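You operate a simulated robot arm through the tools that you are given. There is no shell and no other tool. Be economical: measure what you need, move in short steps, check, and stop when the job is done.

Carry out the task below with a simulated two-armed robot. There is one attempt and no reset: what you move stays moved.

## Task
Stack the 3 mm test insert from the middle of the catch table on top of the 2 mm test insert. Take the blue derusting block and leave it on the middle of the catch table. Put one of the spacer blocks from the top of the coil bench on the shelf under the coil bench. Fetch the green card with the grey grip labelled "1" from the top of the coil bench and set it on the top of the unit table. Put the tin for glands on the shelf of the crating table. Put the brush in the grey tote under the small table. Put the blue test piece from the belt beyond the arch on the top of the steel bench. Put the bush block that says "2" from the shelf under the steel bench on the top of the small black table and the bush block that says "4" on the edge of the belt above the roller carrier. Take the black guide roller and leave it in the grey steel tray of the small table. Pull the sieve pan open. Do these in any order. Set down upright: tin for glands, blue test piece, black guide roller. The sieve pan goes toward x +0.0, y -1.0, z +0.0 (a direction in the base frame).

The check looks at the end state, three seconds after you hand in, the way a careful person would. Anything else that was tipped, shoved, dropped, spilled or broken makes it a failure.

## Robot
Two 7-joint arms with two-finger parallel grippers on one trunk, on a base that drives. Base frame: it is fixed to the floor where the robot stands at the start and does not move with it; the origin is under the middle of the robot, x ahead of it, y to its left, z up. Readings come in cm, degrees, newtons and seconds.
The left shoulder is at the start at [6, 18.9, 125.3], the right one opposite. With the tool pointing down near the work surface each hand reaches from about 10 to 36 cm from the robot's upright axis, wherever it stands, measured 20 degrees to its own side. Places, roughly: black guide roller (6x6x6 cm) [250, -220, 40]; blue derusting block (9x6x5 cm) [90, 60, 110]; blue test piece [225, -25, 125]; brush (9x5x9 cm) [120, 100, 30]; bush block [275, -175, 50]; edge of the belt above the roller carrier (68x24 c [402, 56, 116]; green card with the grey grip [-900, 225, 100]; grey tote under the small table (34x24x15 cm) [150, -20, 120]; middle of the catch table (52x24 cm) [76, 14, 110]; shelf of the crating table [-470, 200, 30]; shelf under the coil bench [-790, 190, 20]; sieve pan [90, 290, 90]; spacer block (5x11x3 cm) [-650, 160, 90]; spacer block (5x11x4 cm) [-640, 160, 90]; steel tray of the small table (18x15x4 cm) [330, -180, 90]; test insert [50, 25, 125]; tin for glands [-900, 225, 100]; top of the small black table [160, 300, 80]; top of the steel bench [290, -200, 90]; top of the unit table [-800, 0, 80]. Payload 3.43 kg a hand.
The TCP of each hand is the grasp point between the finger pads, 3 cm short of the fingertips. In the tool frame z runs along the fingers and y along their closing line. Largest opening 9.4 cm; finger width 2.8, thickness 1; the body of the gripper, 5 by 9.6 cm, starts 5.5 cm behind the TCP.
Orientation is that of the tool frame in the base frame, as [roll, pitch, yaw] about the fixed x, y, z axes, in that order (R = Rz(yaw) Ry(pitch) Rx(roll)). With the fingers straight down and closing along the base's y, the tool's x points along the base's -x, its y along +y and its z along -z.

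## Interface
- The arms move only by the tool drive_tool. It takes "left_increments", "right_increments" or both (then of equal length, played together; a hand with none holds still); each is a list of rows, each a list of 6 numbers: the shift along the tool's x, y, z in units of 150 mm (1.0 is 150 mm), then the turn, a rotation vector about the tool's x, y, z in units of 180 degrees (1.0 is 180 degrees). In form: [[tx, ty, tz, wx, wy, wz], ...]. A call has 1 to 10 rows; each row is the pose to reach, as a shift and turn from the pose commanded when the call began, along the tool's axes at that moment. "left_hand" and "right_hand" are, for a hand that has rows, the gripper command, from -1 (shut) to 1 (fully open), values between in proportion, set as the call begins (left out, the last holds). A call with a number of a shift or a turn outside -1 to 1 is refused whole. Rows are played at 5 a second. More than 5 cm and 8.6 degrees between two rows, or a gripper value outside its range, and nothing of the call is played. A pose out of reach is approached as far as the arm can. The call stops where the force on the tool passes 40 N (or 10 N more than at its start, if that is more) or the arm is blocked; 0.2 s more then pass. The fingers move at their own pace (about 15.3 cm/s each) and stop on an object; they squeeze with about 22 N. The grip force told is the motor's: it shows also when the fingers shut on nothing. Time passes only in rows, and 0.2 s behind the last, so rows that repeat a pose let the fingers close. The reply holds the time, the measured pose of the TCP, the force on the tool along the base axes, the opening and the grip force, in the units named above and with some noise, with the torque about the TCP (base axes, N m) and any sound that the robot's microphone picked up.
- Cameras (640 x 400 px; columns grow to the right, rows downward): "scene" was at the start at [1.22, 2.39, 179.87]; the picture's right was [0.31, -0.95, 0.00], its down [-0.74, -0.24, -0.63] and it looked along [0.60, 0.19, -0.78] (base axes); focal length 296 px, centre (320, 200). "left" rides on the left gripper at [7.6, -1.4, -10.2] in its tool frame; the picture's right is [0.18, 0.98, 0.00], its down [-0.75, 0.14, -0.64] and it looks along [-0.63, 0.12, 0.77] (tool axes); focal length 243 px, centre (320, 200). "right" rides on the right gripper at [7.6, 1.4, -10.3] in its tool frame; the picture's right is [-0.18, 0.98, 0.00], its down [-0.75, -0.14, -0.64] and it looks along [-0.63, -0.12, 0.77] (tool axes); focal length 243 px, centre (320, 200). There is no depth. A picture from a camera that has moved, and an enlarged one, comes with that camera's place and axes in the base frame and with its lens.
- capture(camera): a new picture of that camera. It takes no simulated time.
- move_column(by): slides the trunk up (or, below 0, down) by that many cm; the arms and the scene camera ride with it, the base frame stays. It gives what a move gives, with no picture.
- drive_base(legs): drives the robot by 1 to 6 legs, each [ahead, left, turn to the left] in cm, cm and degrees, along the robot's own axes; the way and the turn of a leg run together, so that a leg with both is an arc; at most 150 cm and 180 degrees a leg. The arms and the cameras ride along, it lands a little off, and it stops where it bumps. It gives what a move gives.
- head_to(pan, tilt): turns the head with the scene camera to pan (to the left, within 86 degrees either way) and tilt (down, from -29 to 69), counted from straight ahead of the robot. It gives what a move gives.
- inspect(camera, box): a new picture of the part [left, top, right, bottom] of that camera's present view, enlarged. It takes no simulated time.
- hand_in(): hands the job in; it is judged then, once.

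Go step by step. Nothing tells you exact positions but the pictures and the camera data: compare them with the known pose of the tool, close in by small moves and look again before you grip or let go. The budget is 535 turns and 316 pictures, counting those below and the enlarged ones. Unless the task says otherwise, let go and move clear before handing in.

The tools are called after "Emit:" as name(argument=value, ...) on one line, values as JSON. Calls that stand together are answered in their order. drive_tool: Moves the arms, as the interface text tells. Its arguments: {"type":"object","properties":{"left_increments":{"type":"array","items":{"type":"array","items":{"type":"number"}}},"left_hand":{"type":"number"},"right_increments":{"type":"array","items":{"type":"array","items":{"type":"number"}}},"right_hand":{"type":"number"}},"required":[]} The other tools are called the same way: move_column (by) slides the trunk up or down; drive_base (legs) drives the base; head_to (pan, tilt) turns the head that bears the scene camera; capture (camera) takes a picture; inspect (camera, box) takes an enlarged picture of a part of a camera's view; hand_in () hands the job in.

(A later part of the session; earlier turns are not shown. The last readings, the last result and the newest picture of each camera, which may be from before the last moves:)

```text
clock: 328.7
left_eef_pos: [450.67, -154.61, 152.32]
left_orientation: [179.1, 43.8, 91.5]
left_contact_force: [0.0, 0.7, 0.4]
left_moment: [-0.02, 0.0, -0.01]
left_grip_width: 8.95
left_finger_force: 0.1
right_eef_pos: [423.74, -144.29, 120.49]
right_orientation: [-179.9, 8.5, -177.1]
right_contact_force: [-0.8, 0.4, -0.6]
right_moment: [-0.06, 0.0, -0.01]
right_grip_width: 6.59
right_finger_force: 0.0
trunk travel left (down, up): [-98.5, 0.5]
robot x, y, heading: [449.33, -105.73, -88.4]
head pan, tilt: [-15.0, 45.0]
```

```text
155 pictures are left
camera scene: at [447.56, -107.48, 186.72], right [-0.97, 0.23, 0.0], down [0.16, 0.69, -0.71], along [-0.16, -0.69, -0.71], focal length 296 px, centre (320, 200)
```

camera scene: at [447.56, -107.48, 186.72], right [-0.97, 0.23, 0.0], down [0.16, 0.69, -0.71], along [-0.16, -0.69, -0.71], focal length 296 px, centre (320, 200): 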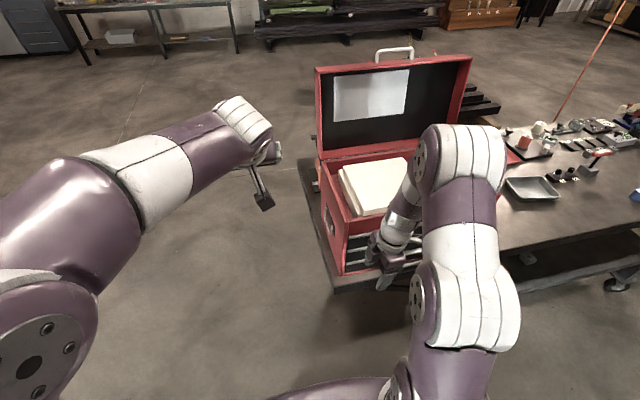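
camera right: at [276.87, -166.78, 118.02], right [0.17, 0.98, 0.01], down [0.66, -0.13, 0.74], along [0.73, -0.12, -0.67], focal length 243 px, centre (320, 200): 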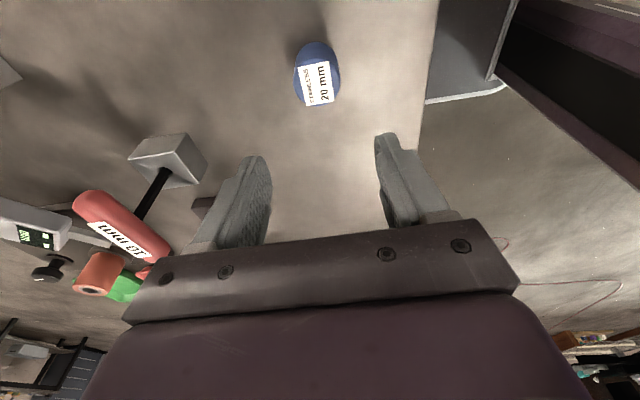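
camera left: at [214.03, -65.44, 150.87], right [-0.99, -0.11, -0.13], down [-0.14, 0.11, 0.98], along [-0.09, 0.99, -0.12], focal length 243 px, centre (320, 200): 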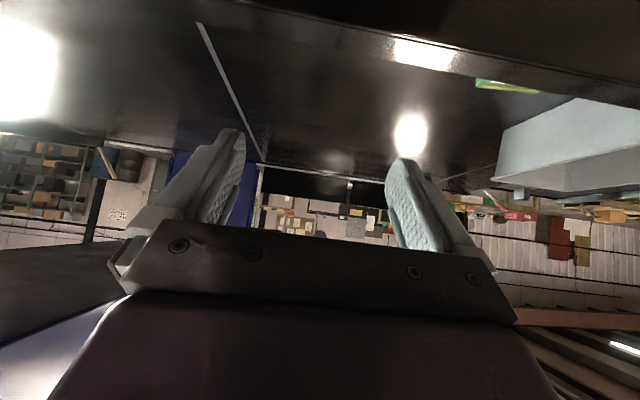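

The toolbox stands at the end of the bench and looks undisturbed. I strafe further out before going around.

Emit:
drive_base(legs=[[0, 55, 0]])

Emit:
head_to(pan=0, tilt=40)

Emit:
capture(camera="scene")

```text
clock: 331.9
left_eef_pos: [505.02, -153.2, 152.51]
left_orientation: [179.0, 43.6, 91.6]
left_contact_force: [0.2, -0.3, 0.4]
left_moment: [-0.01, -0.02, 0.0]
left_grip_width: 8.93
left_finger_force: 0.1
right_eef_pos: [478.29, -142.83, 120.41]
right_orientation: [179.9, 8.5, -177.0]
right_contact_force: [-0.7, -0.3, -0.1]
right_moment: [0.0, -0.03, 0.0]
right_grip_width: 6.6
right_finger_force: 0.0
trunk travel left (down, up): [-98.5, 0.5]
robot x, y, heading: [503.91, -104.16, -88.0]
head pan, tilt: [-15.0, 45.0]
```

```text
clock: 332.6
left_eef_pos: [505.25, -153.26, 152.28]
left_orientation: [179.1, 43.7, 91.6]
left_contact_force: [-0.7, -0.7, 0.1]
left_moment: [0.0, 0.02, 0.02]
left_grip_width: 8.94
left_finger_force: 0.1
right_eef_pos: [478.47, -142.89, 120.3]
right_orientation: [179.9, 8.4, -177.1]
right_contact_force: [0.7, 0.1, -1.2]
right_moment: [-0.02, -0.01, -0.01]
right_grip_width: 6.56
right_finger_force: 0.1
trunk travel left (down, up): [-98.5, 0.5]
robot x, y, heading: [503.89, -103.83, -88.3]
head pan, tilt: [0.0, 40.0]
```

```text
154 pictures are left
camera scene: at [504.29, -106.68, 187.43], right [-1.0, -0.03, 0.0], down [-0.02, 0.64, -0.77], along [0.02, -0.77, -0.64], focal length 296 px, centre (320, 200)
```

scene: 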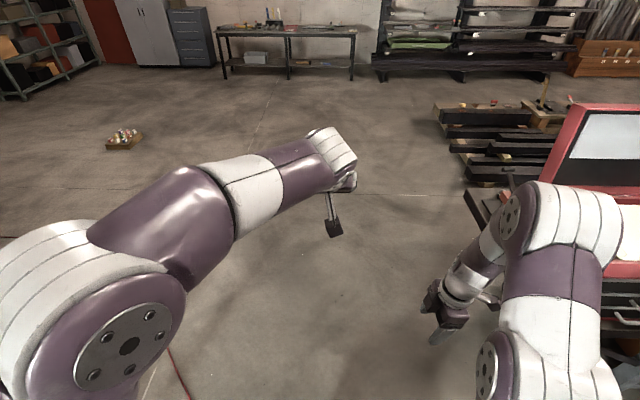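

Clear. I drive forward, turn around, and strafe behind the bench.

Emit:
drive_base(legs=[[100, 0, 0], [92, 0, 0], [0, 0, 178]])

Emit:
head_to(pan=40, tilt=35)

Emit:
capture(camera="scene")

```text
clock: 349.6
left_eef_pos: [512.5, -249.88, 152.45]
left_orientation: [179.1, 43.6, -90.2]
left_contact_force: [-0.3, -0.5, -0.5]
left_moment: [0.03, 0.04, 0.01]
left_grip_width: 8.91
left_finger_force: 0.0
right_eef_pos: [538.94, -260.95, 120.33]
right_orientation: [179.9, 8.5, 1.4]
right_contact_force: [0.0, -0.5, -0.8]
right_moment: [-0.01, -0.01, 0.0]
right_grip_width: 6.58
right_finger_force: 0.0
trunk travel left (down, up): [-98.5, 0.5]
robot x, y, heading: [512.06, -299.05, 90.0]
head pan, tilt: [0.0, 40.0]
```

```text
clock: 350.7
left_eef_pos: [512.43, -249.91, 152.31]
left_orientation: [179.1, 43.5, -90.1]
left_contact_force: [0.3, -1.3, 0.1]
left_moment: [0.03, 0.01, -0.04]
left_grip_width: 8.93
left_finger_force: 0.0
right_eef_pos: [538.89, -260.98, 120.35]
right_orientation: [-179.9, 8.4, 1.1]
right_contact_force: [-0.2, 0.4, 0.3]
right_moment: [-0.01, -0.01, 0.03]
right_grip_width: 6.58
right_finger_force: 0.2
trunk travel left (down, up): [-98.5, 0.5]
robot x, y, heading: [511.84, -299.0, 90.1]
head pan, tilt: [40.0, 35.0]
```

```text
153 pictures are left
camera scene: at [506.38, -298.11, 188.19], right [0.77, 0.64, 0.0], down [0.37, -0.44, -0.82], along [-0.53, 0.63, -0.57], focal length 296 px, centre (320, 200)
```

scene: 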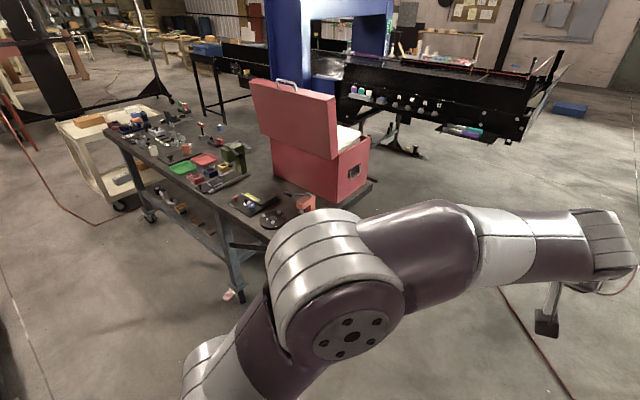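

The corridor is clear. I strafe left behind the bench to x≈275.

Emit:
drive_base(legs=[[0, 130, 0], [0, 105, 0]])

Emit:
head_to(pan=0, tilt=45)

Emit:
capture(camera="scene")

```text
clock: 362.4
left_eef_pos: [274.0, -252.71, 152.39]
left_orientation: [179.0, 43.6, -89.3]
left_contact_force: [-0.5, -0.2, 0.1]
left_moment: [0.01, 0.0, -0.03]
left_grip_width: 8.9
left_finger_force: 0.2
right_eef_pos: [300.66, -263.33, 120.35]
right_orientation: [-180.0, 8.5, 2.0]
right_contact_force: [0.7, 0.0, 0.0]
right_moment: [-0.01, 0.01, -0.02]
right_grip_width: 6.58
right_finger_force: 0.0
trunk travel left (down, up): [-98.5, 0.5]
robot x, y, heading: [274.19, -301.97, 91.0]
head pan, tilt: [40.0, 35.0]
```

```text
clock: 363.5
left_eef_pos: [273.95, -252.65, 152.42]
left_orientation: [179.1, 43.5, -89.3]
left_contact_force: [0.5, 0.7, -0.4]
left_moment: [0.0, -0.02, -0.03]
left_grip_width: 8.93
left_finger_force: 0.1
right_eef_pos: [300.58, -263.38, 120.41]
right_orientation: [180.0, 8.5, 2.0]
right_contact_force: [-0.1, -0.1, -0.9]
right_moment: [-0.04, 0.0, 0.01]
right_grip_width: 6.58
right_finger_force: 0.1
trunk travel left (down, up): [-98.5, 0.5]
robot x, y, heading: [273.96, -301.49, 90.9]
head pan, tilt: [0.0, 45.0]
```

```text
152 pictures are left
camera scene: at [274.17, -299.55, 186.71], right [1.0, 0.02, 0.0], down [0.01, -0.71, -0.71], along [-0.01, 0.71, -0.71], focal length 296 px, centre (320, 200)
```

scene: 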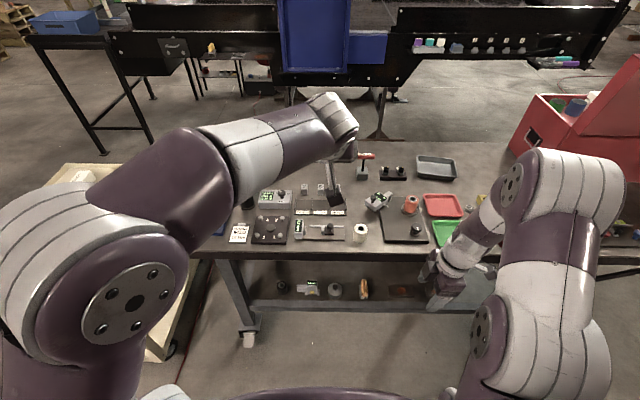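

The roller appears below the bench at the back, at x≈254. I strafe left 20 cm, lower the trunk and level the left hand.

Emit:
drive_base(legs=[[0, 20, 0]])

Emit:
move_column(by=-40)

Emit:
drive_tool(left_increments=[[0, 0, 0, 0, -0.045, 0], [0, 0, 0, 0, -0.09, 0], [0, 0, 0, 0, -0.135, 0], [0, 0, 0, 0, -0.18, 0], [0, 0, 0, 0, -0.225, 0], [0, 0, 0, 0, -0.24, 0]], left_hand=1)

Emit:
move_column(by=-35)

Emit:
head_to(pan=0, tilt=40)

Emit:
capture(camera="scene")

```text
clock: 365.1
left_eef_pos: [254.38, -253.02, 152.35]
left_orientation: [178.7, 43.7, -89.4]
left_contact_force: [0.6, 0.9, -0.5]
left_moment: [-0.04, 0.01, -0.02]
left_grip_width: 8.91
left_finger_force: 0.1
right_eef_pos: [280.89, -263.74, 120.28]
right_orientation: [180.0, 8.7, 2.0]
right_contact_force: [-0.2, 0.0, -0.1]
right_moment: [-0.01, 0.06, 0.0]
right_grip_width: 6.58
right_finger_force: 0.1
trunk travel left (down, up): [-98.5, 0.5]
robot x, y, heading: [254.31, -301.75, 90.7]
head pan, tilt: [0.0, 45.0]
```

```text
clock: 368.9
left_eef_pos: [253.94, -252.97, 112.38]
left_orientation: [179.1, 43.6, -89.2]
left_contact_force: [-0.5, 0.1, -0.6]
left_moment: [-0.03, -0.01, -0.02]
left_grip_width: 8.94
left_finger_force: 0.1
right_eef_pos: [280.49, -263.74, 80.33]
right_orientation: [-180.0, 8.5, 2.0]
right_contact_force: [-0.1, -0.2, -0.8]
right_moment: [0.0, -0.01, 0.02]
right_grip_width: 6.55
right_finger_force: 0.0
trunk travel left (down, up): [-58.5, 40.5]
robot x, y, heading: [253.77, -301.91, 90.9]
head pan, tilt: [0.0, 45.0]
```

```text
clock: 370.3
left_eef_pos: [253.88, -253.0, 112.33]
left_orientation: [168.4, 86.7, -100.3]
left_contact_force: [0.7, 0.3, -0.2]
left_moment: [-0.03, -0.01, -0.01]
left_grip_width: 9.41
left_finger_force: 0.0
right_eef_pos: [280.54, -263.69, 80.4]
right_orientation: [-180.0, 8.5, 1.9]
right_contact_force: [-0.4, -0.9, -0.1]
right_moment: [-0.01, 0.0, 0.02]
right_grip_width: 6.57
right_finger_force: 0.1
trunk travel left (down, up): [-58.5, 40.5]
robot x, y, heading: [254.22, -301.87, 90.9]
head pan, tilt: [0.0, 45.0]
```

```text
clock: 373.7
left_eef_pos: [253.81, -253.01, 77.42]
left_orientation: [168.1, 86.6, -100.5]
left_contact_force: [0.2, -0.6, -0.9]
left_moment: [0.0, 0.02, 0.01]
left_grip_width: 9.41
left_finger_force: 0.0
right_eef_pos: [280.53, -263.81, 45.34]
right_orientation: [180.0, 8.5, 2.0]
right_contact_force: [-0.5, -0.3, -0.4]
right_moment: [-0.02, -0.01, 0.0]
right_grip_width: 6.57
right_finger_force: 0.0
trunk travel left (down, up): [-23.5, 75.5]
robot x, y, heading: [254.07, -302.4, 90.8]
head pan, tilt: [0.0, 45.0]
```

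```text
clock: 374.4
left_eef_pos: [253.77, -253.09, 77.31]
left_orientation: [168.0, 86.7, -100.5]
left_contact_force: [-0.3, 0.1, -0.4]
left_moment: [0.01, 0.01, 0.0]
left_grip_width: 9.41
left_finger_force: 0.0
right_eef_pos: [280.6, -263.79, 45.42]
right_orientation: [180.0, 8.5, 2.0]
right_contact_force: [-1.0, 0.5, 1.1]
right_moment: [0.0, 0.0, 0.0]
right_grip_width: 6.61
right_finger_force: 0.0
trunk travel left (down, up): [-23.5, 75.5]
robot x, y, heading: [253.95, -301.8, 91.0]
head pan, tilt: [0.0, 40.0]
```

```text
151 pictures are left
camera scene: at [254.06, -299.51, 112.43], right [1.0, 0.02, 0.0], down [0.01, -0.64, -0.77], along [-0.01, 0.77, -0.64], focal length 296 px, centre (320, 200)
```

scene: 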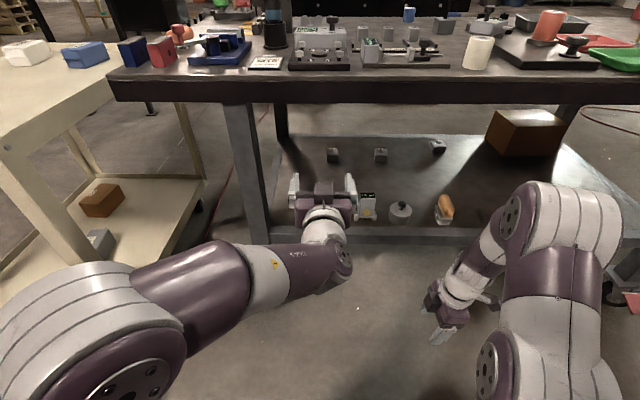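

The left hand hides the roller. I lower the trunk more and the hand to shelf height.

Emit:
move_column(by=-20)

Emit:
drive_tool(left_increments=[[0.2, 0, 0, 0, 0, 0], [0.4, 0, 0, 0, 0, 0], [0.6, 0, 0, 0, 0, 0], [0.85, 0, 0, 0, 0, 0]])

Emit:
capture(camera="scene")

Emit:
capture(camera="left")

```text
clock: 376.5
left_eef_pos: [253.78, -253.01, 57.42]
left_orientation: [168.1, 86.6, -100.6]
left_contact_force: [0.8, -0.6, -0.7]
left_moment: [0.02, 0.01, 0.02]
left_grip_width: 9.41
left_finger_force: 0.0
right_eef_pos: [280.5, -263.76, 25.44]
right_orientation: [180.0, 8.5, 2.0]
right_contact_force: [-0.2, 0.6, -0.6]
right_moment: [-0.01, 0.01, -0.04]
right_grip_width: 6.58
right_finger_force: 0.0
trunk travel left (down, up): [-3.5, 95.5]
robot x, y, heading: [253.96, -302.28, 91.1]
head pan, tilt: [0.0, 40.0]
```

```text
clock: 377.5
left_eef_pos: [254.48, -250.53, 45.6]
left_orientation: [169.6, 86.5, -99.2]
left_contact_force: [0.1, -0.1, -0.5]
left_moment: [-0.01, 0.03, -0.01]
left_grip_width: 9.4
left_finger_force: 0.0
left hand out of reach, approached as far as the arm can: row 2, 3, 4
right_eef_pos: [280.54, -263.75, 25.29]
right_orientation: [-179.9, 8.5, 2.0]
right_contact_force: [0.6, 0.6, 0.6]
right_moment: [0.0, 0.03, 0.01]
right_grip_width: 6.58
right_finger_force: 0.1
trunk travel left (down, up): [-3.5, 95.5]
robot x, y, heading: [254.28, -301.94, 90.9]
head pan, tilt: [0.0, 40.0]
```

```text
150 pictures are left
camera scene: at [254.06, -299.52, 92.44], right [1.0, 0.02, 0.0], down [0.01, -0.64, -0.77], along [-0.01, 0.77, -0.64], focal length 296 px, centre (320, 200)
```

scene: 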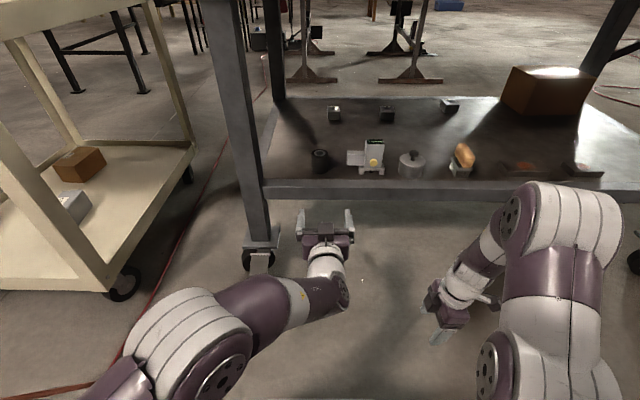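

```text
149 pictures are left
camera left: at [256.0, -261.12, 38.55], right [-0.98, -0.03, -0.17], down [-0.12, -0.6, 0.79], along [-0.13, 0.8, 0.58], focal length 243 px, centre (320, 200)
```

left: 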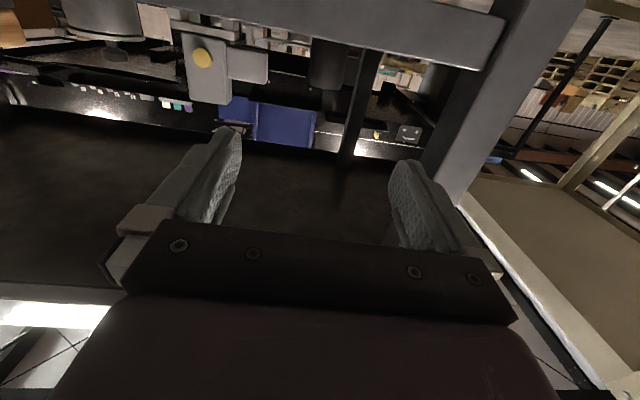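

The roller is visible right ahead of the hand. I zoom in to measure the clearances.

Emit:
inspect(camera="scene", box=[270, 120, 400, 260])

```text
2.86 times, centred on (335, 190) of scene
camera zoom: at [254.06, -299.52, 92.44], right [1.0, 0.02, 0.0], down [0.01, -0.64, -0.77], along [-0.01, 0.77, -0.64], focal length 845 px, centre (277, 229)
```

zoom: 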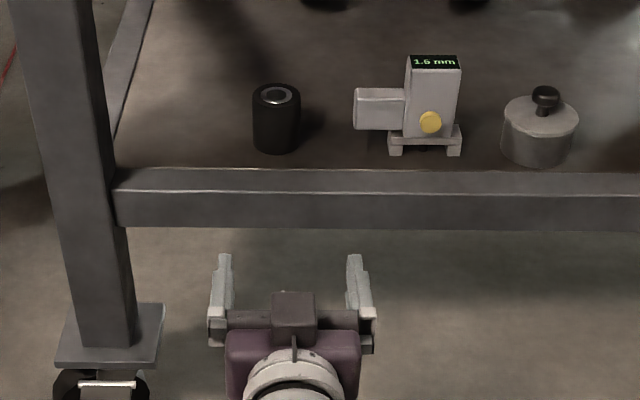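

Roller centre ≈ (252.8, −222.5); I trim the hand −1.1 cm in x with a slight nose-down pitch, pull the right hand back, and advance in two steps.

Emit:
drive_tool(left_increments=[[0, 0.03, 0, 0, 0.02, 0], [0, 0.073, 0, 0, 0.045, 0], [0, 0.073, 0, 0, 0.045, 0]], right_increments=[[0, 0.2, 0, 0, 0, 0], [0, 0.4, 0, 0, 0, 0], [0, 0.55, 0, 0, 0, 0]])

Emit:
drive_base(legs=[[14, 0, 0]])

Emit:
inspect(camera="scene", box=[260, 130, 380, 250])

```text
clock: 378.3
left_eef_pos: [253.15, -250.38, 45.36]
left_orientation: [176.5, 78.6, -92.1]
left_contact_force: [1.0, 0.5, -0.1]
left_moment: [0.0, -0.01, 0.03]
left_grip_width: 9.4
left_finger_force: 0.0
right_eef_pos: [280.86, -272.2, 25.4]
right_orientation: [179.9, 8.5, 2.0]
right_contact_force: [0.3, -1.0, 0.7]
right_moment: [0.04, -0.02, -0.02]
right_grip_width: 6.59
right_finger_force: 0.1
trunk travel left (down, up): [-3.5, 95.5]
robot x, y, heading: [254.15, -301.92, 90.9]
head pan, tilt: [0.0, 40.0]
```

```text
clock: 379.7
left_eef_pos: [253.02, -236.76, 45.42]
left_orientation: [176.5, 78.6, -92.1]
left_contact_force: [-0.2, -0.2, -0.7]
left_moment: [-0.02, -0.02, -0.01]
left_grip_width: 9.38
left_finger_force: 0.1
right_eef_pos: [280.56, -258.37, 25.35]
right_orientation: [-179.9, 8.6, 1.9]
right_contact_force: [-0.5, -0.2, 0.8]
right_moment: [0.02, -0.01, 0.0]
right_grip_width: 6.57
right_finger_force: 0.1
trunk travel left (down, up): [-3.5, 95.5]
robot x, y, heading: [253.97, -288.43, 90.8]
head pan, tilt: [0.0, 40.0]
```

```text
3.33 times, centred on (320, 190) of scene
camera zoom: at [253.85, -285.77, 92.43], right [1.0, 0.01, 0.0], down [0.01, -0.64, -0.77], along [-0.01, 0.77, -0.64], focal length 986 px, centre (320, 233)
```

zoom: 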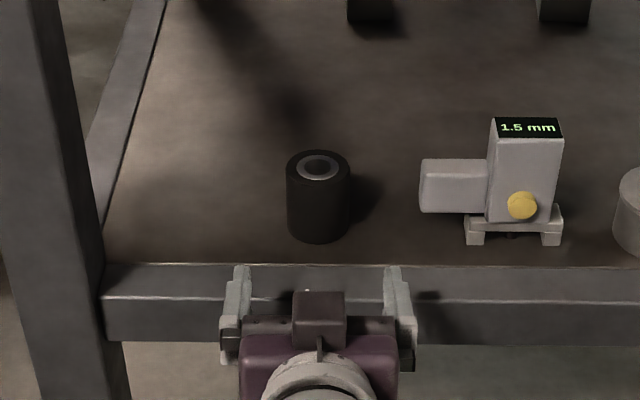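

Aligned. I lower 0.5 cm and advance 13 cm.

Emit:
drive_tool(left_increments=[[0.02, 0, 0, 0, 0, 0], [0.035, 0, 0, 0, 0, 0]])

Emit:
drive_base(legs=[[9, 0, 0]])

Emit:
drive_base(legs=[[4.2, 0, 0]])

Emit:
inspect(camera="scene", box=[270, 150, 370, 250])

```text
clock: 380.3
left_eef_pos: [253.02, -236.97, 45.02]
left_orientation: [176.4, 78.6, -92.2]
left_contact_force: [1.3, 0.0, 0.2]
left_moment: [-0.04, 0.02, -0.02]
left_grip_width: 9.39
left_finger_force: 0.1
right_eef_pos: [280.75, -258.37, 25.45]
right_orientation: [-179.9, 8.5, 1.9]
right_contact_force: [-0.2, 0.9, 0.0]
right_moment: [0.02, 0.03, 0.01]
right_grip_width: 6.56
right_finger_force: 0.2
trunk travel left (down, up): [-3.5, 95.5]
robot x, y, heading: [253.62, -288.18, 90.7]
head pan, tilt: [0.0, 40.0]
```

```text
clock: 381.4
left_eef_pos: [252.84, -227.66, 44.94]
left_orientation: [176.5, 78.6, -92.1]
left_contact_force: [0.0, 0.3, -0.6]
left_moment: [0.0, -0.02, 0.05]
left_grip_width: 9.39
left_finger_force: 0.1
right_eef_pos: [280.53, -249.21, 25.37]
right_orientation: [-179.9, 8.5, 1.9]
right_contact_force: [-0.4, -0.7, 0.5]
right_moment: [0.01, -0.02, 0.02]
right_grip_width: 6.59
right_finger_force: 0.1
trunk travel left (down, up): [-3.5, 95.5]
robot x, y, heading: [253.94, -279.23, 90.9]
head pan, tilt: [0.0, 40.0]
```

```text
clock: 382.3
left_eef_pos: [252.69, -223.55, 44.88]
left_orientation: [176.5, 78.6, -92.2]
left_contact_force: [0.0, -0.3, 0.5]
left_moment: [-0.01, 0.04, 0.02]
left_grip_width: 9.41
left_finger_force: 0.0
right_eef_pos: [280.44, -245.08, 25.42]
right_orientation: [-179.9, 8.5, 2.0]
right_contact_force: [-0.5, 0.9, -0.2]
right_moment: [0.01, 0.01, 0.0]
right_grip_width: 6.55
right_finger_force: 0.1
trunk travel left (down, up): [-3.5, 95.5]
robot x, y, heading: [253.84, -275.1, 91.0]
head pan, tilt: [0.0, 40.0]
```

```text
4.00 times, centred on (320, 200) of scene
camera zoom: at [253.66, -272.42, 92.43], right [1.0, 0.01, 0.0], down [0.01, -0.64, -0.77], along [-0.01, 0.77, -0.64], focal length 1184 px, centre (320, 200)
```

zoom: 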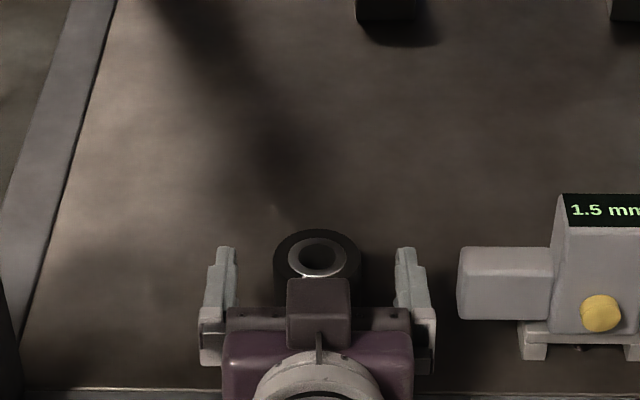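

The roller is between the fingers. I close.

Emit:
drive_tool(left_increments=[[0, 0, 0, 0, 0, 0], [0, 0, 0, 0, 0, 0], [0, 0, 0, 0, 0, 0]], left_hand=-1)

Emit:
drive_tool(left_increments=[[-0.07, 0, 0, 0, 0, 0], [-0.14, 0, 0, 0, 0, 0], [-0.25, 0, 0, 0, 0, 0]])

Emit:
inspect(camera="scene", box=[270, 150, 370, 250])

```text
clock: 383.1
left_eef_pos: [252.76, -223.57, 44.9]
left_orientation: [176.4, 78.6, -92.2]
left_contact_force: [0.1, -0.7, 0.1]
left_moment: [-0.05, -0.04, -0.01]
left_grip_width: 5.13
left_finger_force: 21.8
right_eef_pos: [280.53, -244.96, 25.4]
right_orientation: [179.9, 8.5, 1.9]
right_contact_force: [0.4, 0.4, -0.3]
right_moment: [0.03, 0.0, -0.02]
right_grip_width: 6.58
right_finger_force: 0.2
trunk travel left (down, up): [-3.5, 95.5]
robot x, y, heading: [253.82, -274.68, 90.5]
head pan, tilt: [0.0, 40.0]
```

```text
clock: 383.9
left_eef_pos: [252.81, -222.83, 48.52]
left_orientation: [176.5, 78.6, -92.2]
left_contact_force: [-0.1, -0.4, -1.8]
left_moment: [-0.04, -0.02, 0.01]
left_grip_width: 5.12
left_finger_force: 21.4
right_eef_pos: [280.51, -245.08, 25.33]
right_orientation: [180.0, 8.5, 1.9]
right_contact_force: [0.3, 0.0, -1.3]
right_moment: [0.01, -0.01, 0.0]
right_grip_width: 6.58
right_finger_force: 0.1
trunk travel left (down, up): [-3.5, 95.5]
robot x, y, heading: [253.96, -275.15, 90.8]
head pan, tilt: [0.0, 40.0]
```

```text
4.00 times, centred on (320, 200) of scene
camera zoom: at [253.66, -272.4, 92.43], right [1.0, 0.01, 0.0], down [0.01, -0.64, -0.77], along [-0.01, 0.77, -0.64], focal length 1184 px, centre (320, 200)
```

zoom: 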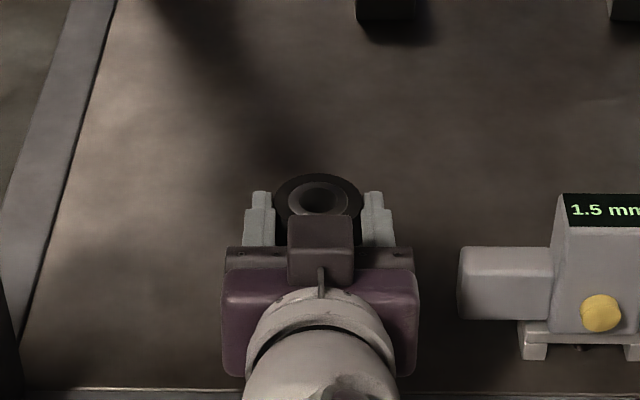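

The roller is held upright. I back out, raise the trunk and return around the east end.

Emit:
drive_base(legs=[[-27, 0, 0]])

Emit:
move_column(by=40)

Emit:
move_column(by=40)

Emit:
drive_base(legs=[[0, -125, 0], [0, -125, 0]])

Emit:
head_to(pan=20, tilt=35)

Emit:
capture(camera="scene")

```text
clock: 385.8
left_eef_pos: [253.05, -249.69, 48.58]
left_orientation: [176.5, 78.6, -92.0]
left_contact_force: [0.3, 0.3, -1.9]
left_moment: [0.0, -0.04, 0.01]
left_grip_width: 5.12
left_finger_force: 21.8
right_eef_pos: [280.81, -271.73, 25.3]
right_orientation: [180.0, 8.5, 2.2]
right_contact_force: [0.1, 0.9, 0.1]
right_moment: [-0.02, 0.01, 0.0]
right_grip_width: 6.61
right_finger_force: 0.0
trunk travel left (down, up): [-3.5, 95.5]
robot x, y, heading: [254.48, -301.74, 91.5]
head pan, tilt: [0.0, 40.0]
```

```text
clock: 389.6
left_eef_pos: [252.94, -249.71, 88.55]
left_orientation: [176.5, 78.6, -91.9]
left_contact_force: [-0.3, -0.3, -1.4]
left_moment: [0.01, -0.02, -0.01]
left_grip_width: 5.14
left_finger_force: 22.1
right_eef_pos: [280.99, -271.78, 65.39]
right_orientation: [180.0, 8.5, 2.2]
right_contact_force: [-0.1, -0.1, 0.3]
right_moment: [-0.02, 0.0, -0.02]
right_grip_width: 6.57
right_finger_force: 0.0
trunk travel left (down, up): [-43.5, 55.5]
robot x, y, heading: [254.3, -301.84, 91.0]
head pan, tilt: [0.0, 40.0]
```

```text
clock: 393.4
left_eef_pos: [253.2, -249.67, 128.59]
left_orientation: [176.6, 78.7, -91.8]
left_contact_force: [-0.1, -0.1, -1.4]
left_moment: [-0.03, -0.01, 0.02]
left_grip_width: 5.14
left_finger_force: 22.0
right_eef_pos: [280.8, -271.67, 105.29]
right_orientation: [-180.0, 8.4, 2.2]
right_contact_force: [0.5, 0.0, 0.2]
right_moment: [0.03, 0.01, 0.03]
right_grip_width: 6.59
right_finger_force: 0.0
trunk travel left (down, up): [-83.5, 15.5]
robot x, y, heading: [253.99, -301.87, 91.0]
head pan, tilt: [0.0, 40.0]
```

```text
clock: 405.6
left_eef_pos: [503.43, -248.2, 128.43]
left_orientation: [176.5, 78.6, -93.6]
left_contact_force: [-1.2, -0.3, -2.0]
left_moment: [0.0, 0.02, 0.03]
left_grip_width: 5.14
left_finger_force: 22.2
right_eef_pos: [530.32, -271.25, 105.44]
right_orientation: [-179.9, 8.4, 0.5]
right_contact_force: [-1.1, 0.7, 0.7]
right_moment: [-0.02, -0.02, 0.03]
right_grip_width: 6.57
right_finger_force: 0.0
trunk travel left (down, up): [-83.5, 15.5]
robot x, y, heading: [503.05, -300.69, 89.4]
head pan, tilt: [0.0, 40.0]
```

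```text
clock: 406.4
left_eef_pos: [503.37, -248.27, 128.54]
left_orientation: [176.4, 78.6, -93.7]
left_contact_force: [-0.2, 1.0, -1.4]
left_moment: [-0.04, -0.01, 0.01]
left_grip_width: 5.16
left_finger_force: 21.8
right_eef_pos: [530.35, -271.01, 105.42]
right_orientation: [-180.0, 8.6, 0.5]
right_contact_force: [-0.1, -0.1, 1.2]
right_moment: [-0.03, 0.01, 0.02]
right_grip_width: 6.56
right_finger_force: 0.1
trunk travel left (down, up): [-83.5, 15.5]
robot x, y, heading: [503.2, -300.28, 89.0]
head pan, tilt: [20.0, 35.0]
```

```text
144 pictures are left
camera scene: at [499.85, -298.07, 173.18], right [0.94, 0.33, 0.0], down [0.19, -0.54, -0.82], along [-0.27, 0.77, -0.57], focal length 296 px, centre (320, 200)
```

scene: 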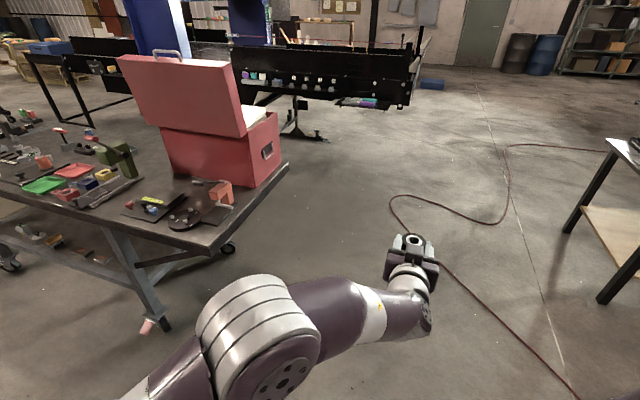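

I drive along the east side back to the front aisle and turn to face the bench again.

Emit:
drive_base(legs=[[100, 0, 0], [104, 0, 0], [0, 0, -179]])

Emit:
drive_base(legs=[[0, -110, 0]])

Emit:
head_to(pan=-10, tilt=40)

Emit:
capture(camera="scene")

```text
clock: 423.8
left_eef_pos: [504.9, -148.89, 128.54]
left_orientation: [176.5, 78.6, 89.1]
left_contact_force: [0.1, 0.0, -2.1]
left_moment: [0.02, 0.01, 0.02]
left_grip_width: 5.13
left_finger_force: 22.2
right_eef_pos: [476.71, -127.19, 105.34]
right_orientation: [179.9, 8.5, -176.8]
right_contact_force: [0.7, 0.7, 0.9]
right_moment: [0.02, 0.01, -0.03]
right_grip_width: 6.57
right_finger_force: 0.1
trunk travel left (down, up): [-83.5, 15.5]
robot x, y, heading: [503.01, -96.66, -87.9]
head pan, tilt: [20.0, 35.0]
```

```text
clock: 429.4
left_eef_pos: [395.55, -152.88, 128.51]
left_orientation: [176.5, 78.5, 89.0]
left_contact_force: [-0.3, 0.8, -1.8]
left_moment: [0.02, -0.02, 0.04]
left_grip_width: 5.13
left_finger_force: 21.9
right_eef_pos: [367.51, -131.1, 105.36]
right_orientation: [179.9, 8.4, -176.9]
right_contact_force: [-0.4, 0.0, 0.0]
right_moment: [0.0, 0.02, 0.0]
right_grip_width: 6.58
right_finger_force: 0.0
trunk travel left (down, up): [-83.5, 15.5]
robot x, y, heading: [393.83, -100.49, -87.6]
head pan, tilt: [20.0, 35.0]
```

```text
clock: 430.4
left_eef_pos: [395.59, -152.67, 128.53]
left_orientation: [176.4, 78.6, 89.2]
left_contact_force: [-1.0, -0.2, -0.6]
left_moment: [0.03, -0.02, -0.01]
left_grip_width: 5.12
left_finger_force: 22.0
right_eef_pos: [367.41, -131.31, 105.41]
right_orientation: [-180.0, 8.4, -176.8]
right_contact_force: [0.5, -0.5, -0.3]
right_moment: [0.0, 0.01, -0.01]
right_grip_width: 6.56
right_finger_force: 0.0
trunk travel left (down, up): [-83.5, 15.5]
robot x, y, heading: [393.32, -100.52, -88.3]
head pan, tilt: [-10.0, 40.0]
```

```text
143 pictures are left
camera scene: at [392.17, -103.1, 172.43], right [-0.99, 0.14, 0.0], down [0.09, 0.64, -0.77], along [-0.11, -0.76, -0.64], focal length 296 px, centre (320, 200)
```

scene: 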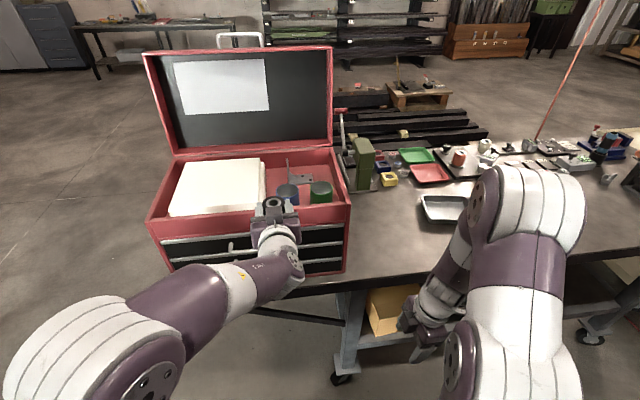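

I continue right to bring the roller in line with the steel tray.

Emit:
drive_base(legs=[[3, -62, -2]])

Emit:
head_to(pan=0, tilt=45)

Emit:
capture(camera="scene")

```text
clock: 433.9
left_eef_pos: [332.37, -157.53, 128.49]
left_orientation: [176.5, 78.5, 88.0]
left_contact_force: [1.0, 0.2, -1.8]
left_moment: [0.06, 0.0, -0.01]
left_grip_width: 5.13
left_finger_force: 21.9
right_eef_pos: [304.6, -135.35, 105.36]
right_orientation: [180.0, 8.4, -177.8]
right_contact_force: [-0.7, 0.0, 0.6]
right_moment: [0.01, 0.02, -0.04]
right_grip_width: 6.6
right_finger_force: 0.1
trunk travel left (down, up): [-83.5, 15.5]
robot x, y, heading: [331.39, -105.54, -89.2]
head pan, tilt: [-10.0, 40.0]
```

```text
clock: 434.6
left_eef_pos: [332.31, -157.49, 128.53]
left_orientation: [176.3, 78.6, 87.9]
left_contact_force: [-0.1, -0.9, -1.0]
left_moment: [0.02, 0.0, 0.03]
left_grip_width: 5.14
left_finger_force: 21.9
right_eef_pos: [304.68, -135.37, 105.5]
right_orientation: [-179.9, 8.5, -177.8]
right_contact_force: [0.1, 0.4, -0.9]
right_moment: [0.01, 0.01, 0.0]
right_grip_width: 6.58
right_finger_force: 0.1
trunk travel left (down, up): [-83.5, 15.5]
robot x, y, heading: [331.43, -105.46, -89.1]
head pan, tilt: [0.0, 45.0]
```

```text
142 pictures are left
camera scene: at [331.36, -107.45, 171.71], right [-1.0, -0.02, 0.0], down [-0.01, 0.71, -0.71], along [0.01, -0.71, -0.71], focal length 296 px, centre (320, 200)
```

scene: 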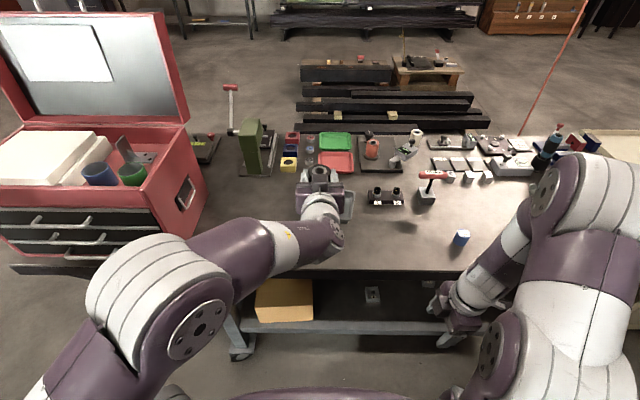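

The tray centre is ≈(329.5, −183). Because the camera hangs below the level hand, I must regrasp the roller from above: I set it down first near the bench's front edge at about (332, −166). I advance and lower with the trunk.

Emit:
drive_base(legs=[[8, 0, 0]])

Emit:
move_column(by=-29)

Emit:
capture(camera="scene")

Emit:
capture(camera="left")

```text
clock: 435.7
left_eef_pos: [332.47, -165.14, 128.76]
left_orientation: [176.5, 78.6, 87.9]
left_contact_force: [0.0, -0.1, -1.1]
left_moment: [0.08, 0.02, 0.01]
left_grip_width: 5.13
left_finger_force: 21.9
right_eef_pos: [304.82, -142.96, 105.37]
right_orientation: [-179.8, 8.6, -178.0]
right_contact_force: [-0.5, 0.0, 0.3]
right_moment: [0.0, 0.01, 0.03]
right_grip_width: 6.61
right_finger_force: 0.0
trunk travel left (down, up): [-83.5, 15.5]
robot x, y, heading: [331.49, -113.09, -89.4]
head pan, tilt: [0.0, 45.0]
```

```text
clock: 438.6
left_eef_pos: [332.45, -165.42, 99.49]
left_orientation: [176.5, 78.5, 88.0]
left_contact_force: [-0.4, -0.8, -1.6]
left_moment: [0.0, -0.03, 0.03]
left_grip_width: 5.15
left_finger_force: 22.2
right_eef_pos: [304.81, -143.21, 76.49]
right_orientation: [-180.0, 8.5, -178.0]
right_contact_force: [-0.8, 0.4, -1.3]
right_moment: [-0.01, 0.0, 0.0]
right_grip_width: 6.56
right_finger_force: 0.0
trunk travel left (down, up): [-54.5, 44.5]
robot x, y, heading: [331.38, -112.65, -89.0]
head pan, tilt: [0.0, 45.0]
```

```text
141 pictures are left
camera scene: at [331.55, -115.27, 142.71], right [-1.0, -0.02, 0.0], down [-0.01, 0.71, -0.71], along [0.01, -0.71, -0.71], focal length 296 px, centre (320, 200)
```

scene: 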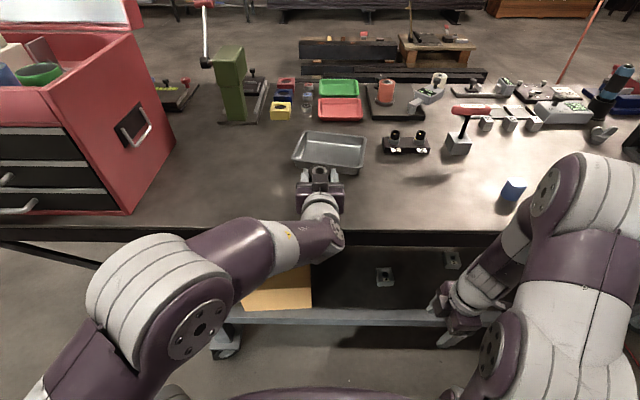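

```text
140 pictures are left
camera left: at [330.89, -153.84, 94.12], right [0.98, 0.06, -0.17], down [0.12, 0.48, 0.87], along [0.13, -0.87, 0.47], focal length 243 px, centre (320, 200)
```

left: 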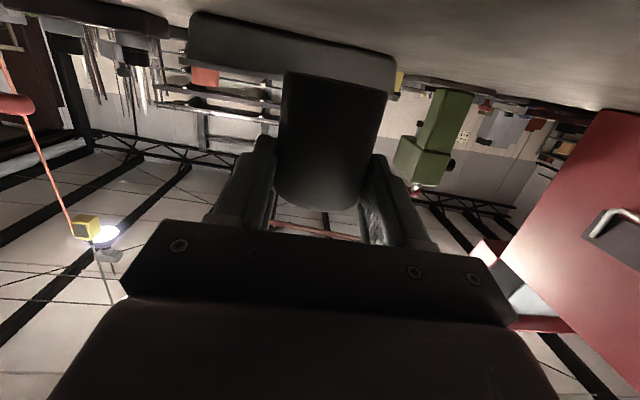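

I pull back 2 cm for camera clearance and lower gently until the roller touches.

Emit:
drive_tool(left_increments=[[0, 0, -0.07, 0, 0, 0], [0, 0, -0.13, 0, 0, 0], [0.08, 0, -0.13, 0, 0, 0], [0.16, 0, -0.12, 0, 0, 0], [0.2, 0, -0.12, 0, 0, 0]])

Emit:
inspect(camera="scene", box=[270, 120, 380, 260])

```text
clock: 439.8
left_eef_pos: [332.4, -162.98, 97.05]
left_orientation: [176.9, 78.8, 88.3]
left_contact_force: [0.7, 0.2, 1.3]
left_moment: [-0.02, 0.02, 0.02]
left_grip_width: 5.11
left_finger_force: 22.1
right_eef_pos: [304.83, -143.1, 76.3]
right_orientation: [179.9, 8.5, -178.0]
right_contact_force: [0.3, 0.0, 0.5]
right_moment: [0.03, -0.01, -0.02]
right_grip_width: 6.57
right_finger_force: 0.3
trunk travel left (down, up): [-54.5, 44.5]
robot x, y, heading: [331.35, -113.2, -89.1]
head pan, tilt: [0.0, 45.0]
```

```text
2.86 times, centred on (325, 190) of scene
camera zoom: at [331.56, -115.25, 142.71], right [-1.0, -0.02, 0.0], down [-0.01, 0.71, -0.71], along [0.01, -0.71, -0.71], focal length 845 px, centre (306, 229)
```

zoom: 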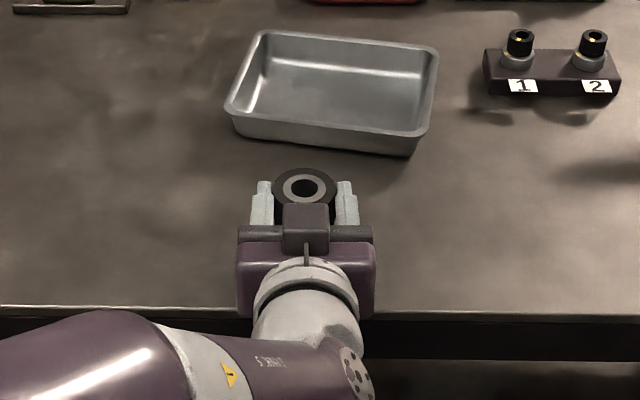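

Nearly touching; a few more millimetres.

Emit:
drive_tool(left_increments=[[0.015, 0, 0, 0, 0, 0], [0.03, 0, 0, 0, 0, 0], [0.04, 0, 0, 0, 0, 0]])

```text
clock: 440.6
left_eef_pos: [332.56, -162.87, 96.32]
left_orientation: [176.1, 78.5, 87.5]
left_contact_force: [-0.4, 0.0, -0.9]
left_moment: [0.0, -0.03, -0.01]
left_grip_width: 4.83
left_finger_force: 22.6
right_eef_pos: [304.76, -143.24, 76.33]
right_orientation: [-180.0, 8.4, -178.0]
right_contact_force: [0.6, 1.1, 0.4]
right_moment: [0.01, -0.01, -0.01]
right_grip_width: 6.56
right_finger_force: 0.0
trunk travel left (down, up): [-54.5, 44.5]
robot x, y, heading: [331.62, -112.92, -89.2]
head pan, tilt: [0.0, 45.0]
```

The grip width changed; I check the roller.

Emit:
inspect(camera="scene", box=[290, 160, 350, 230])

Emit:
capture(camera="left")

```text
5.71 times, centred on (320, 195) of scene
camera zoom: at [331.57, -115.27, 142.69], right [-1.0, -0.02, 0.0], down [-0.01, 0.71, -0.71], along [0.01, -0.71, -0.71], focal length 1691 px, centre (320, 229)
```

zoom: 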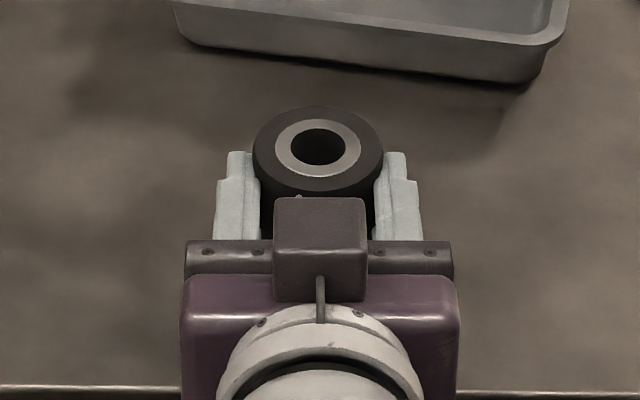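

```text
137 pictures are left
camera left: at [330.91, -151.32, 90.85], right [0.98, 0.06, -0.17], down [0.12, 0.48, 0.87], along [0.13, -0.87, 0.47], focal length 243 px, centre (320, 200)
```

left: 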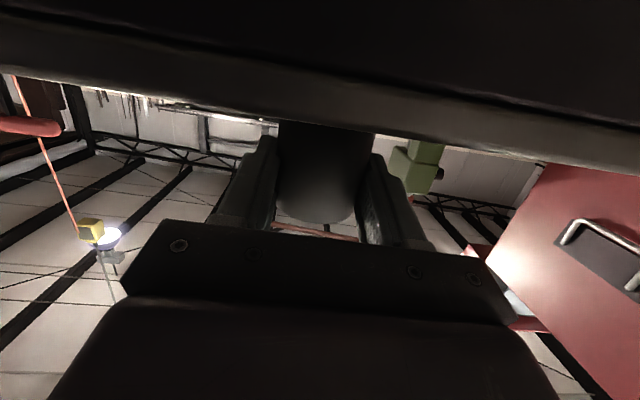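

The roller stands on the bench. I open the fingers and back off.

Emit:
drive_tool(left_increments=[[0, 0, 0, 0, 0, 0], [0, 0, 0, 0, 0, 0], [0, 0, 0, 0, 0, 0]], left_hand=0.7)

Emit:
drive_tool(left_increments=[[0, 0, -0.2, 0, 0, 0], [0, 0, -0.4, 0, 0, 0], [-0.1, 0, -0.6, 0, 0, 0], [-0.3, 0, -0.8, 0, 0, 0]])

Emit:
inspect(camera="scene", box=[270, 110, 380, 250])

```text
clock: 441.4
left_eef_pos: [332.51, -162.86, 96.36]
left_orientation: [176.5, 78.7, 87.9]
left_contact_force: [0.1, -0.4, -0.9]
left_moment: [0.0, -0.02, -0.02]
left_grip_width: 7.98
left_finger_force: 0.0
right_eef_pos: [304.77, -143.12, 76.43]
right_orientation: [-180.0, 8.5, -178.0]
right_contact_force: [-1.3, -0.3, 0.7]
right_moment: [0.0, 0.0, 0.02]
right_grip_width: 6.58
right_finger_force: 0.1
trunk travel left (down, up): [-54.5, 44.5]
robot x, y, heading: [331.42, -113.49, -89.0]
head pan, tilt: [0.0, 45.0]
```

```text
clock: 442.4
left_eef_pos: [332.27, -159.15, 97.7]
left_orientation: [176.4, 78.6, 88.0]
left_contact_force: [-0.6, -1.0, 0.2]
left_moment: [0.04, -0.01, 0.01]
left_grip_width: 8.0
left_finger_force: 0.1
left hand out of reach, approached as far as the arm can: row 2, 3, 4
right_eef_pos: [304.74, -143.09, 76.49]
right_orientation: [180.0, 8.5, -178.0]
right_contact_force: [-0.1, -0.1, 0.1]
right_moment: [0.02, 0.0, 0.02]
right_grip_width: 6.59
right_finger_force: 0.0
trunk travel left (down, up): [-54.5, 44.5]
robot x, y, heading: [331.13, -113.07, -89.3]
head pan, tilt: [0.0, 45.0]
```

```text
2.86 times, centred on (325, 180) of scene
camera zoom: at [331.55, -115.3, 142.7], right [-1.0, -0.02, 0.0], down [-0.01, 0.71, -0.71], along [0.01, -0.71, -0.71], focal length 845 px, centre (306, 257)
```

zoom: 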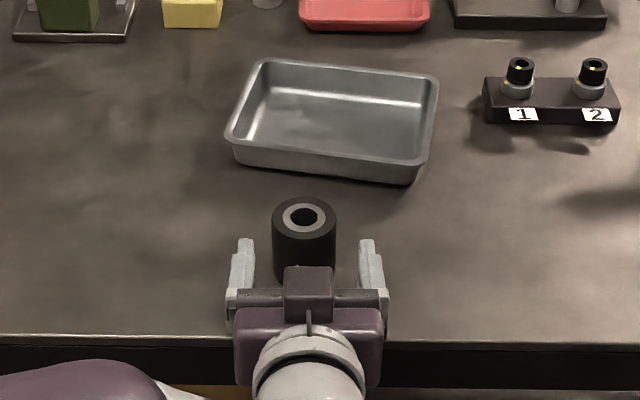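

The roller stands upright at about (332.5, −164.5). I back off, raise the trunk and turn the left hand to point down.

Emit:
drive_base(legs=[[-10, 0, 0]])

Emit:
move_column(by=40)

Emit:
drive_tool(left_increments=[[0, 0, 0, 0, 0.045, 0], [0, 0, 0, 0, 0.09, 0], [0, 0, 0, 0, 0.135, 0], [0, 0, 0, 0, 0.18, 0], [0, 0, 0, 0, 0.225, 0], [0, 0, 0, 0, 0.27, 0], [0, 0, 0, 0, 0.315, 0], [0, 0, 0, 0, 0.36, 0], [0, 0, 0, 0, 0.4, 0]])

Emit:
capture(camera="left")

```text
clock: 443.5
left_eef_pos: [332.06, -149.0, 97.73]
left_orientation: [176.5, 78.8, 87.9]
left_contact_force: [0.5, -0.4, -0.2]
left_moment: [0.02, 0.01, -0.02]
left_grip_width: 7.99
left_finger_force: 0.0
right_eef_pos: [304.62, -133.0, 76.47]
right_orientation: [-179.8, 8.5, -177.9]
right_contact_force: [-0.1, -0.7, -0.1]
right_moment: [-0.02, 0.0, 0.0]
right_grip_width: 6.57
right_finger_force: 0.1
trunk travel left (down, up): [-54.5, 44.5]
robot x, y, heading: [331.34, -102.83, -89.3]
head pan, tilt: [0.0, 45.0]
```

```text
clock: 447.4
left_eef_pos: [332.15, -149.1, 137.56]
left_orientation: [176.5, 78.6, 88.0]
left_contact_force: [-0.4, 0.0, -0.6]
left_moment: [0.0, 0.04, -0.02]
left_grip_width: 8.02
left_finger_force: 0.0
right_eef_pos: [304.69, -133.09, 116.36]
right_orientation: [179.9, 8.4, -177.9]
right_contact_force: [0.2, 0.8, -0.3]
right_moment: [-0.03, 0.02, -0.01]
right_grip_width: 6.56
right_finger_force: 0.0
trunk travel left (down, up): [-94.5, 4.5]
robot x, y, heading: [331.34, -103.03, -89.1]
head pan, tilt: [0.0, 45.0]
```

```text
clock: 449.4
left_eef_pos: [332.51, -148.47, 135.74]
left_orientation: [179.3, 8.5, 91.2]
left_contact_force: [0.6, -0.1, -0.5]
left_moment: [0.01, 0.01, 0.02]
left_grip_width: 7.99
left_finger_force: 0.1
left hand out of reach, approached as far as the arm can: row 9
right_eef_pos: [304.59, -133.4, 116.39]
right_orientation: [179.9, 8.6, -178.0]
right_contact_force: [-0.2, 0.1, 0.3]
right_moment: [-0.01, 0.01, -0.02]
right_grip_width: 6.58
right_finger_force: 0.1
trunk travel left (down, up): [-94.5, 4.5]
robot x, y, heading: [331.27, -103.26, -89.2]
head pan, tilt: [0.0, 45.0]
```

```text
135 pictures are left
camera left: at [330.82, -139.37, 144.85], right [0.98, 0.2, -0.01], down [0.15, -0.65, 0.75], along [0.14, -0.73, -0.66], focal length 243 px, centre (320, 200)
```

left: 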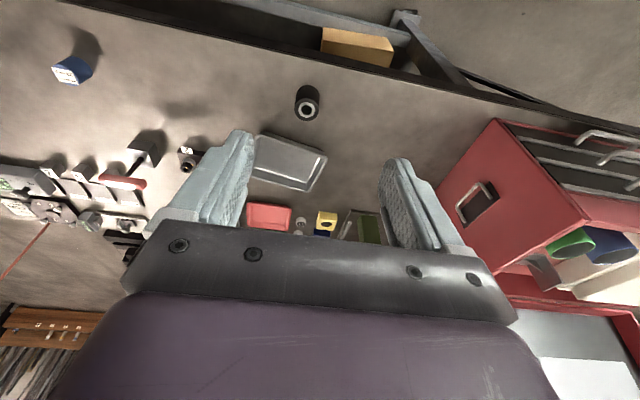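

The hand now points down. Roller at (332.6, −164.2), tray centre (330.6, −183.3). I advance 15 cm and check from above.

Emit:
drive_base(legs=[[15.3, 0, 0]])

Emit:
drive_tool(left_increments=[[0, 0, 0.3, 0, 0.01, 0], [0, 0, 0.6, 0, 0.02, 0], [0, 0, 0.9, 0, 0.03, 0], [0, 0, 1, 0, 0.04, 0]])

Emit:
capture(camera="left")

```text
clock: 450.8
left_eef_pos: [332.85, -163.28, 136.16]
left_orientation: [179.4, 8.9, 91.2]
left_contact_force: [1.4, 1.0, -0.3]
left_moment: [-0.03, -0.01, -0.02]
left_grip_width: 7.99
left_finger_force: 0.1
right_eef_pos: [305.03, -148.25, 116.45]
right_orientation: [-179.8, 8.6, -177.8]
right_contact_force: [0.2, 0.6, 0.1]
right_moment: [0.0, -0.03, 0.02]
right_grip_width: 6.56
right_finger_force: 0.0
trunk travel left (down, up): [-94.5, 4.5]
robot x, y, heading: [331.78, -118.31, -89.1]
head pan, tilt: [0.0, 45.0]
```

```text
clock: 451.8
left_eef_pos: [332.87, -165.72, 121.1]
left_orientation: [179.3, 1.6, 91.4]
left_contact_force: [0.2, 0.3, -0.7]
left_moment: [-0.03, 0.03, -0.02]
left_grip_width: 7.99
left_finger_force: 0.1
right_eef_pos: [304.92, -148.41, 116.44]
right_orientation: [-180.0, 8.4, -177.9]
right_contact_force: [0.4, -0.3, 0.0]
right_moment: [-0.01, 0.01, -0.01]
right_grip_width: 6.58
right_finger_force: 0.1
trunk travel left (down, up): [-94.5, 4.5]
robot x, y, heading: [331.75, -118.55, -89.3]
head pan, tilt: [0.0, 45.0]
```

```text
134 pictures are left
camera left: at [331.34, -157.95, 131.12], right [0.98, 0.21, 0.01], down [0.15, -0.73, 0.66], along [0.14, -0.65, -0.75], focal length 243 px, centre (320, 200)
```

left: 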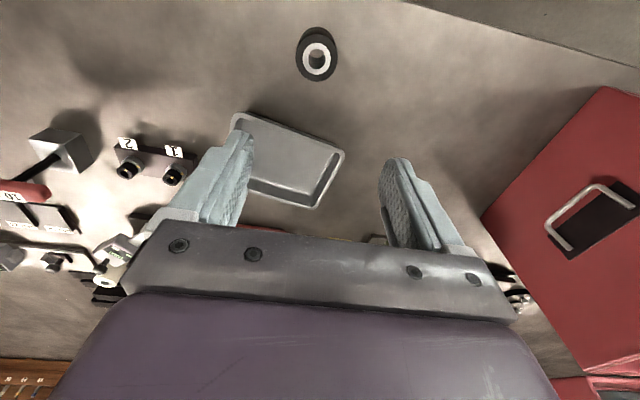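

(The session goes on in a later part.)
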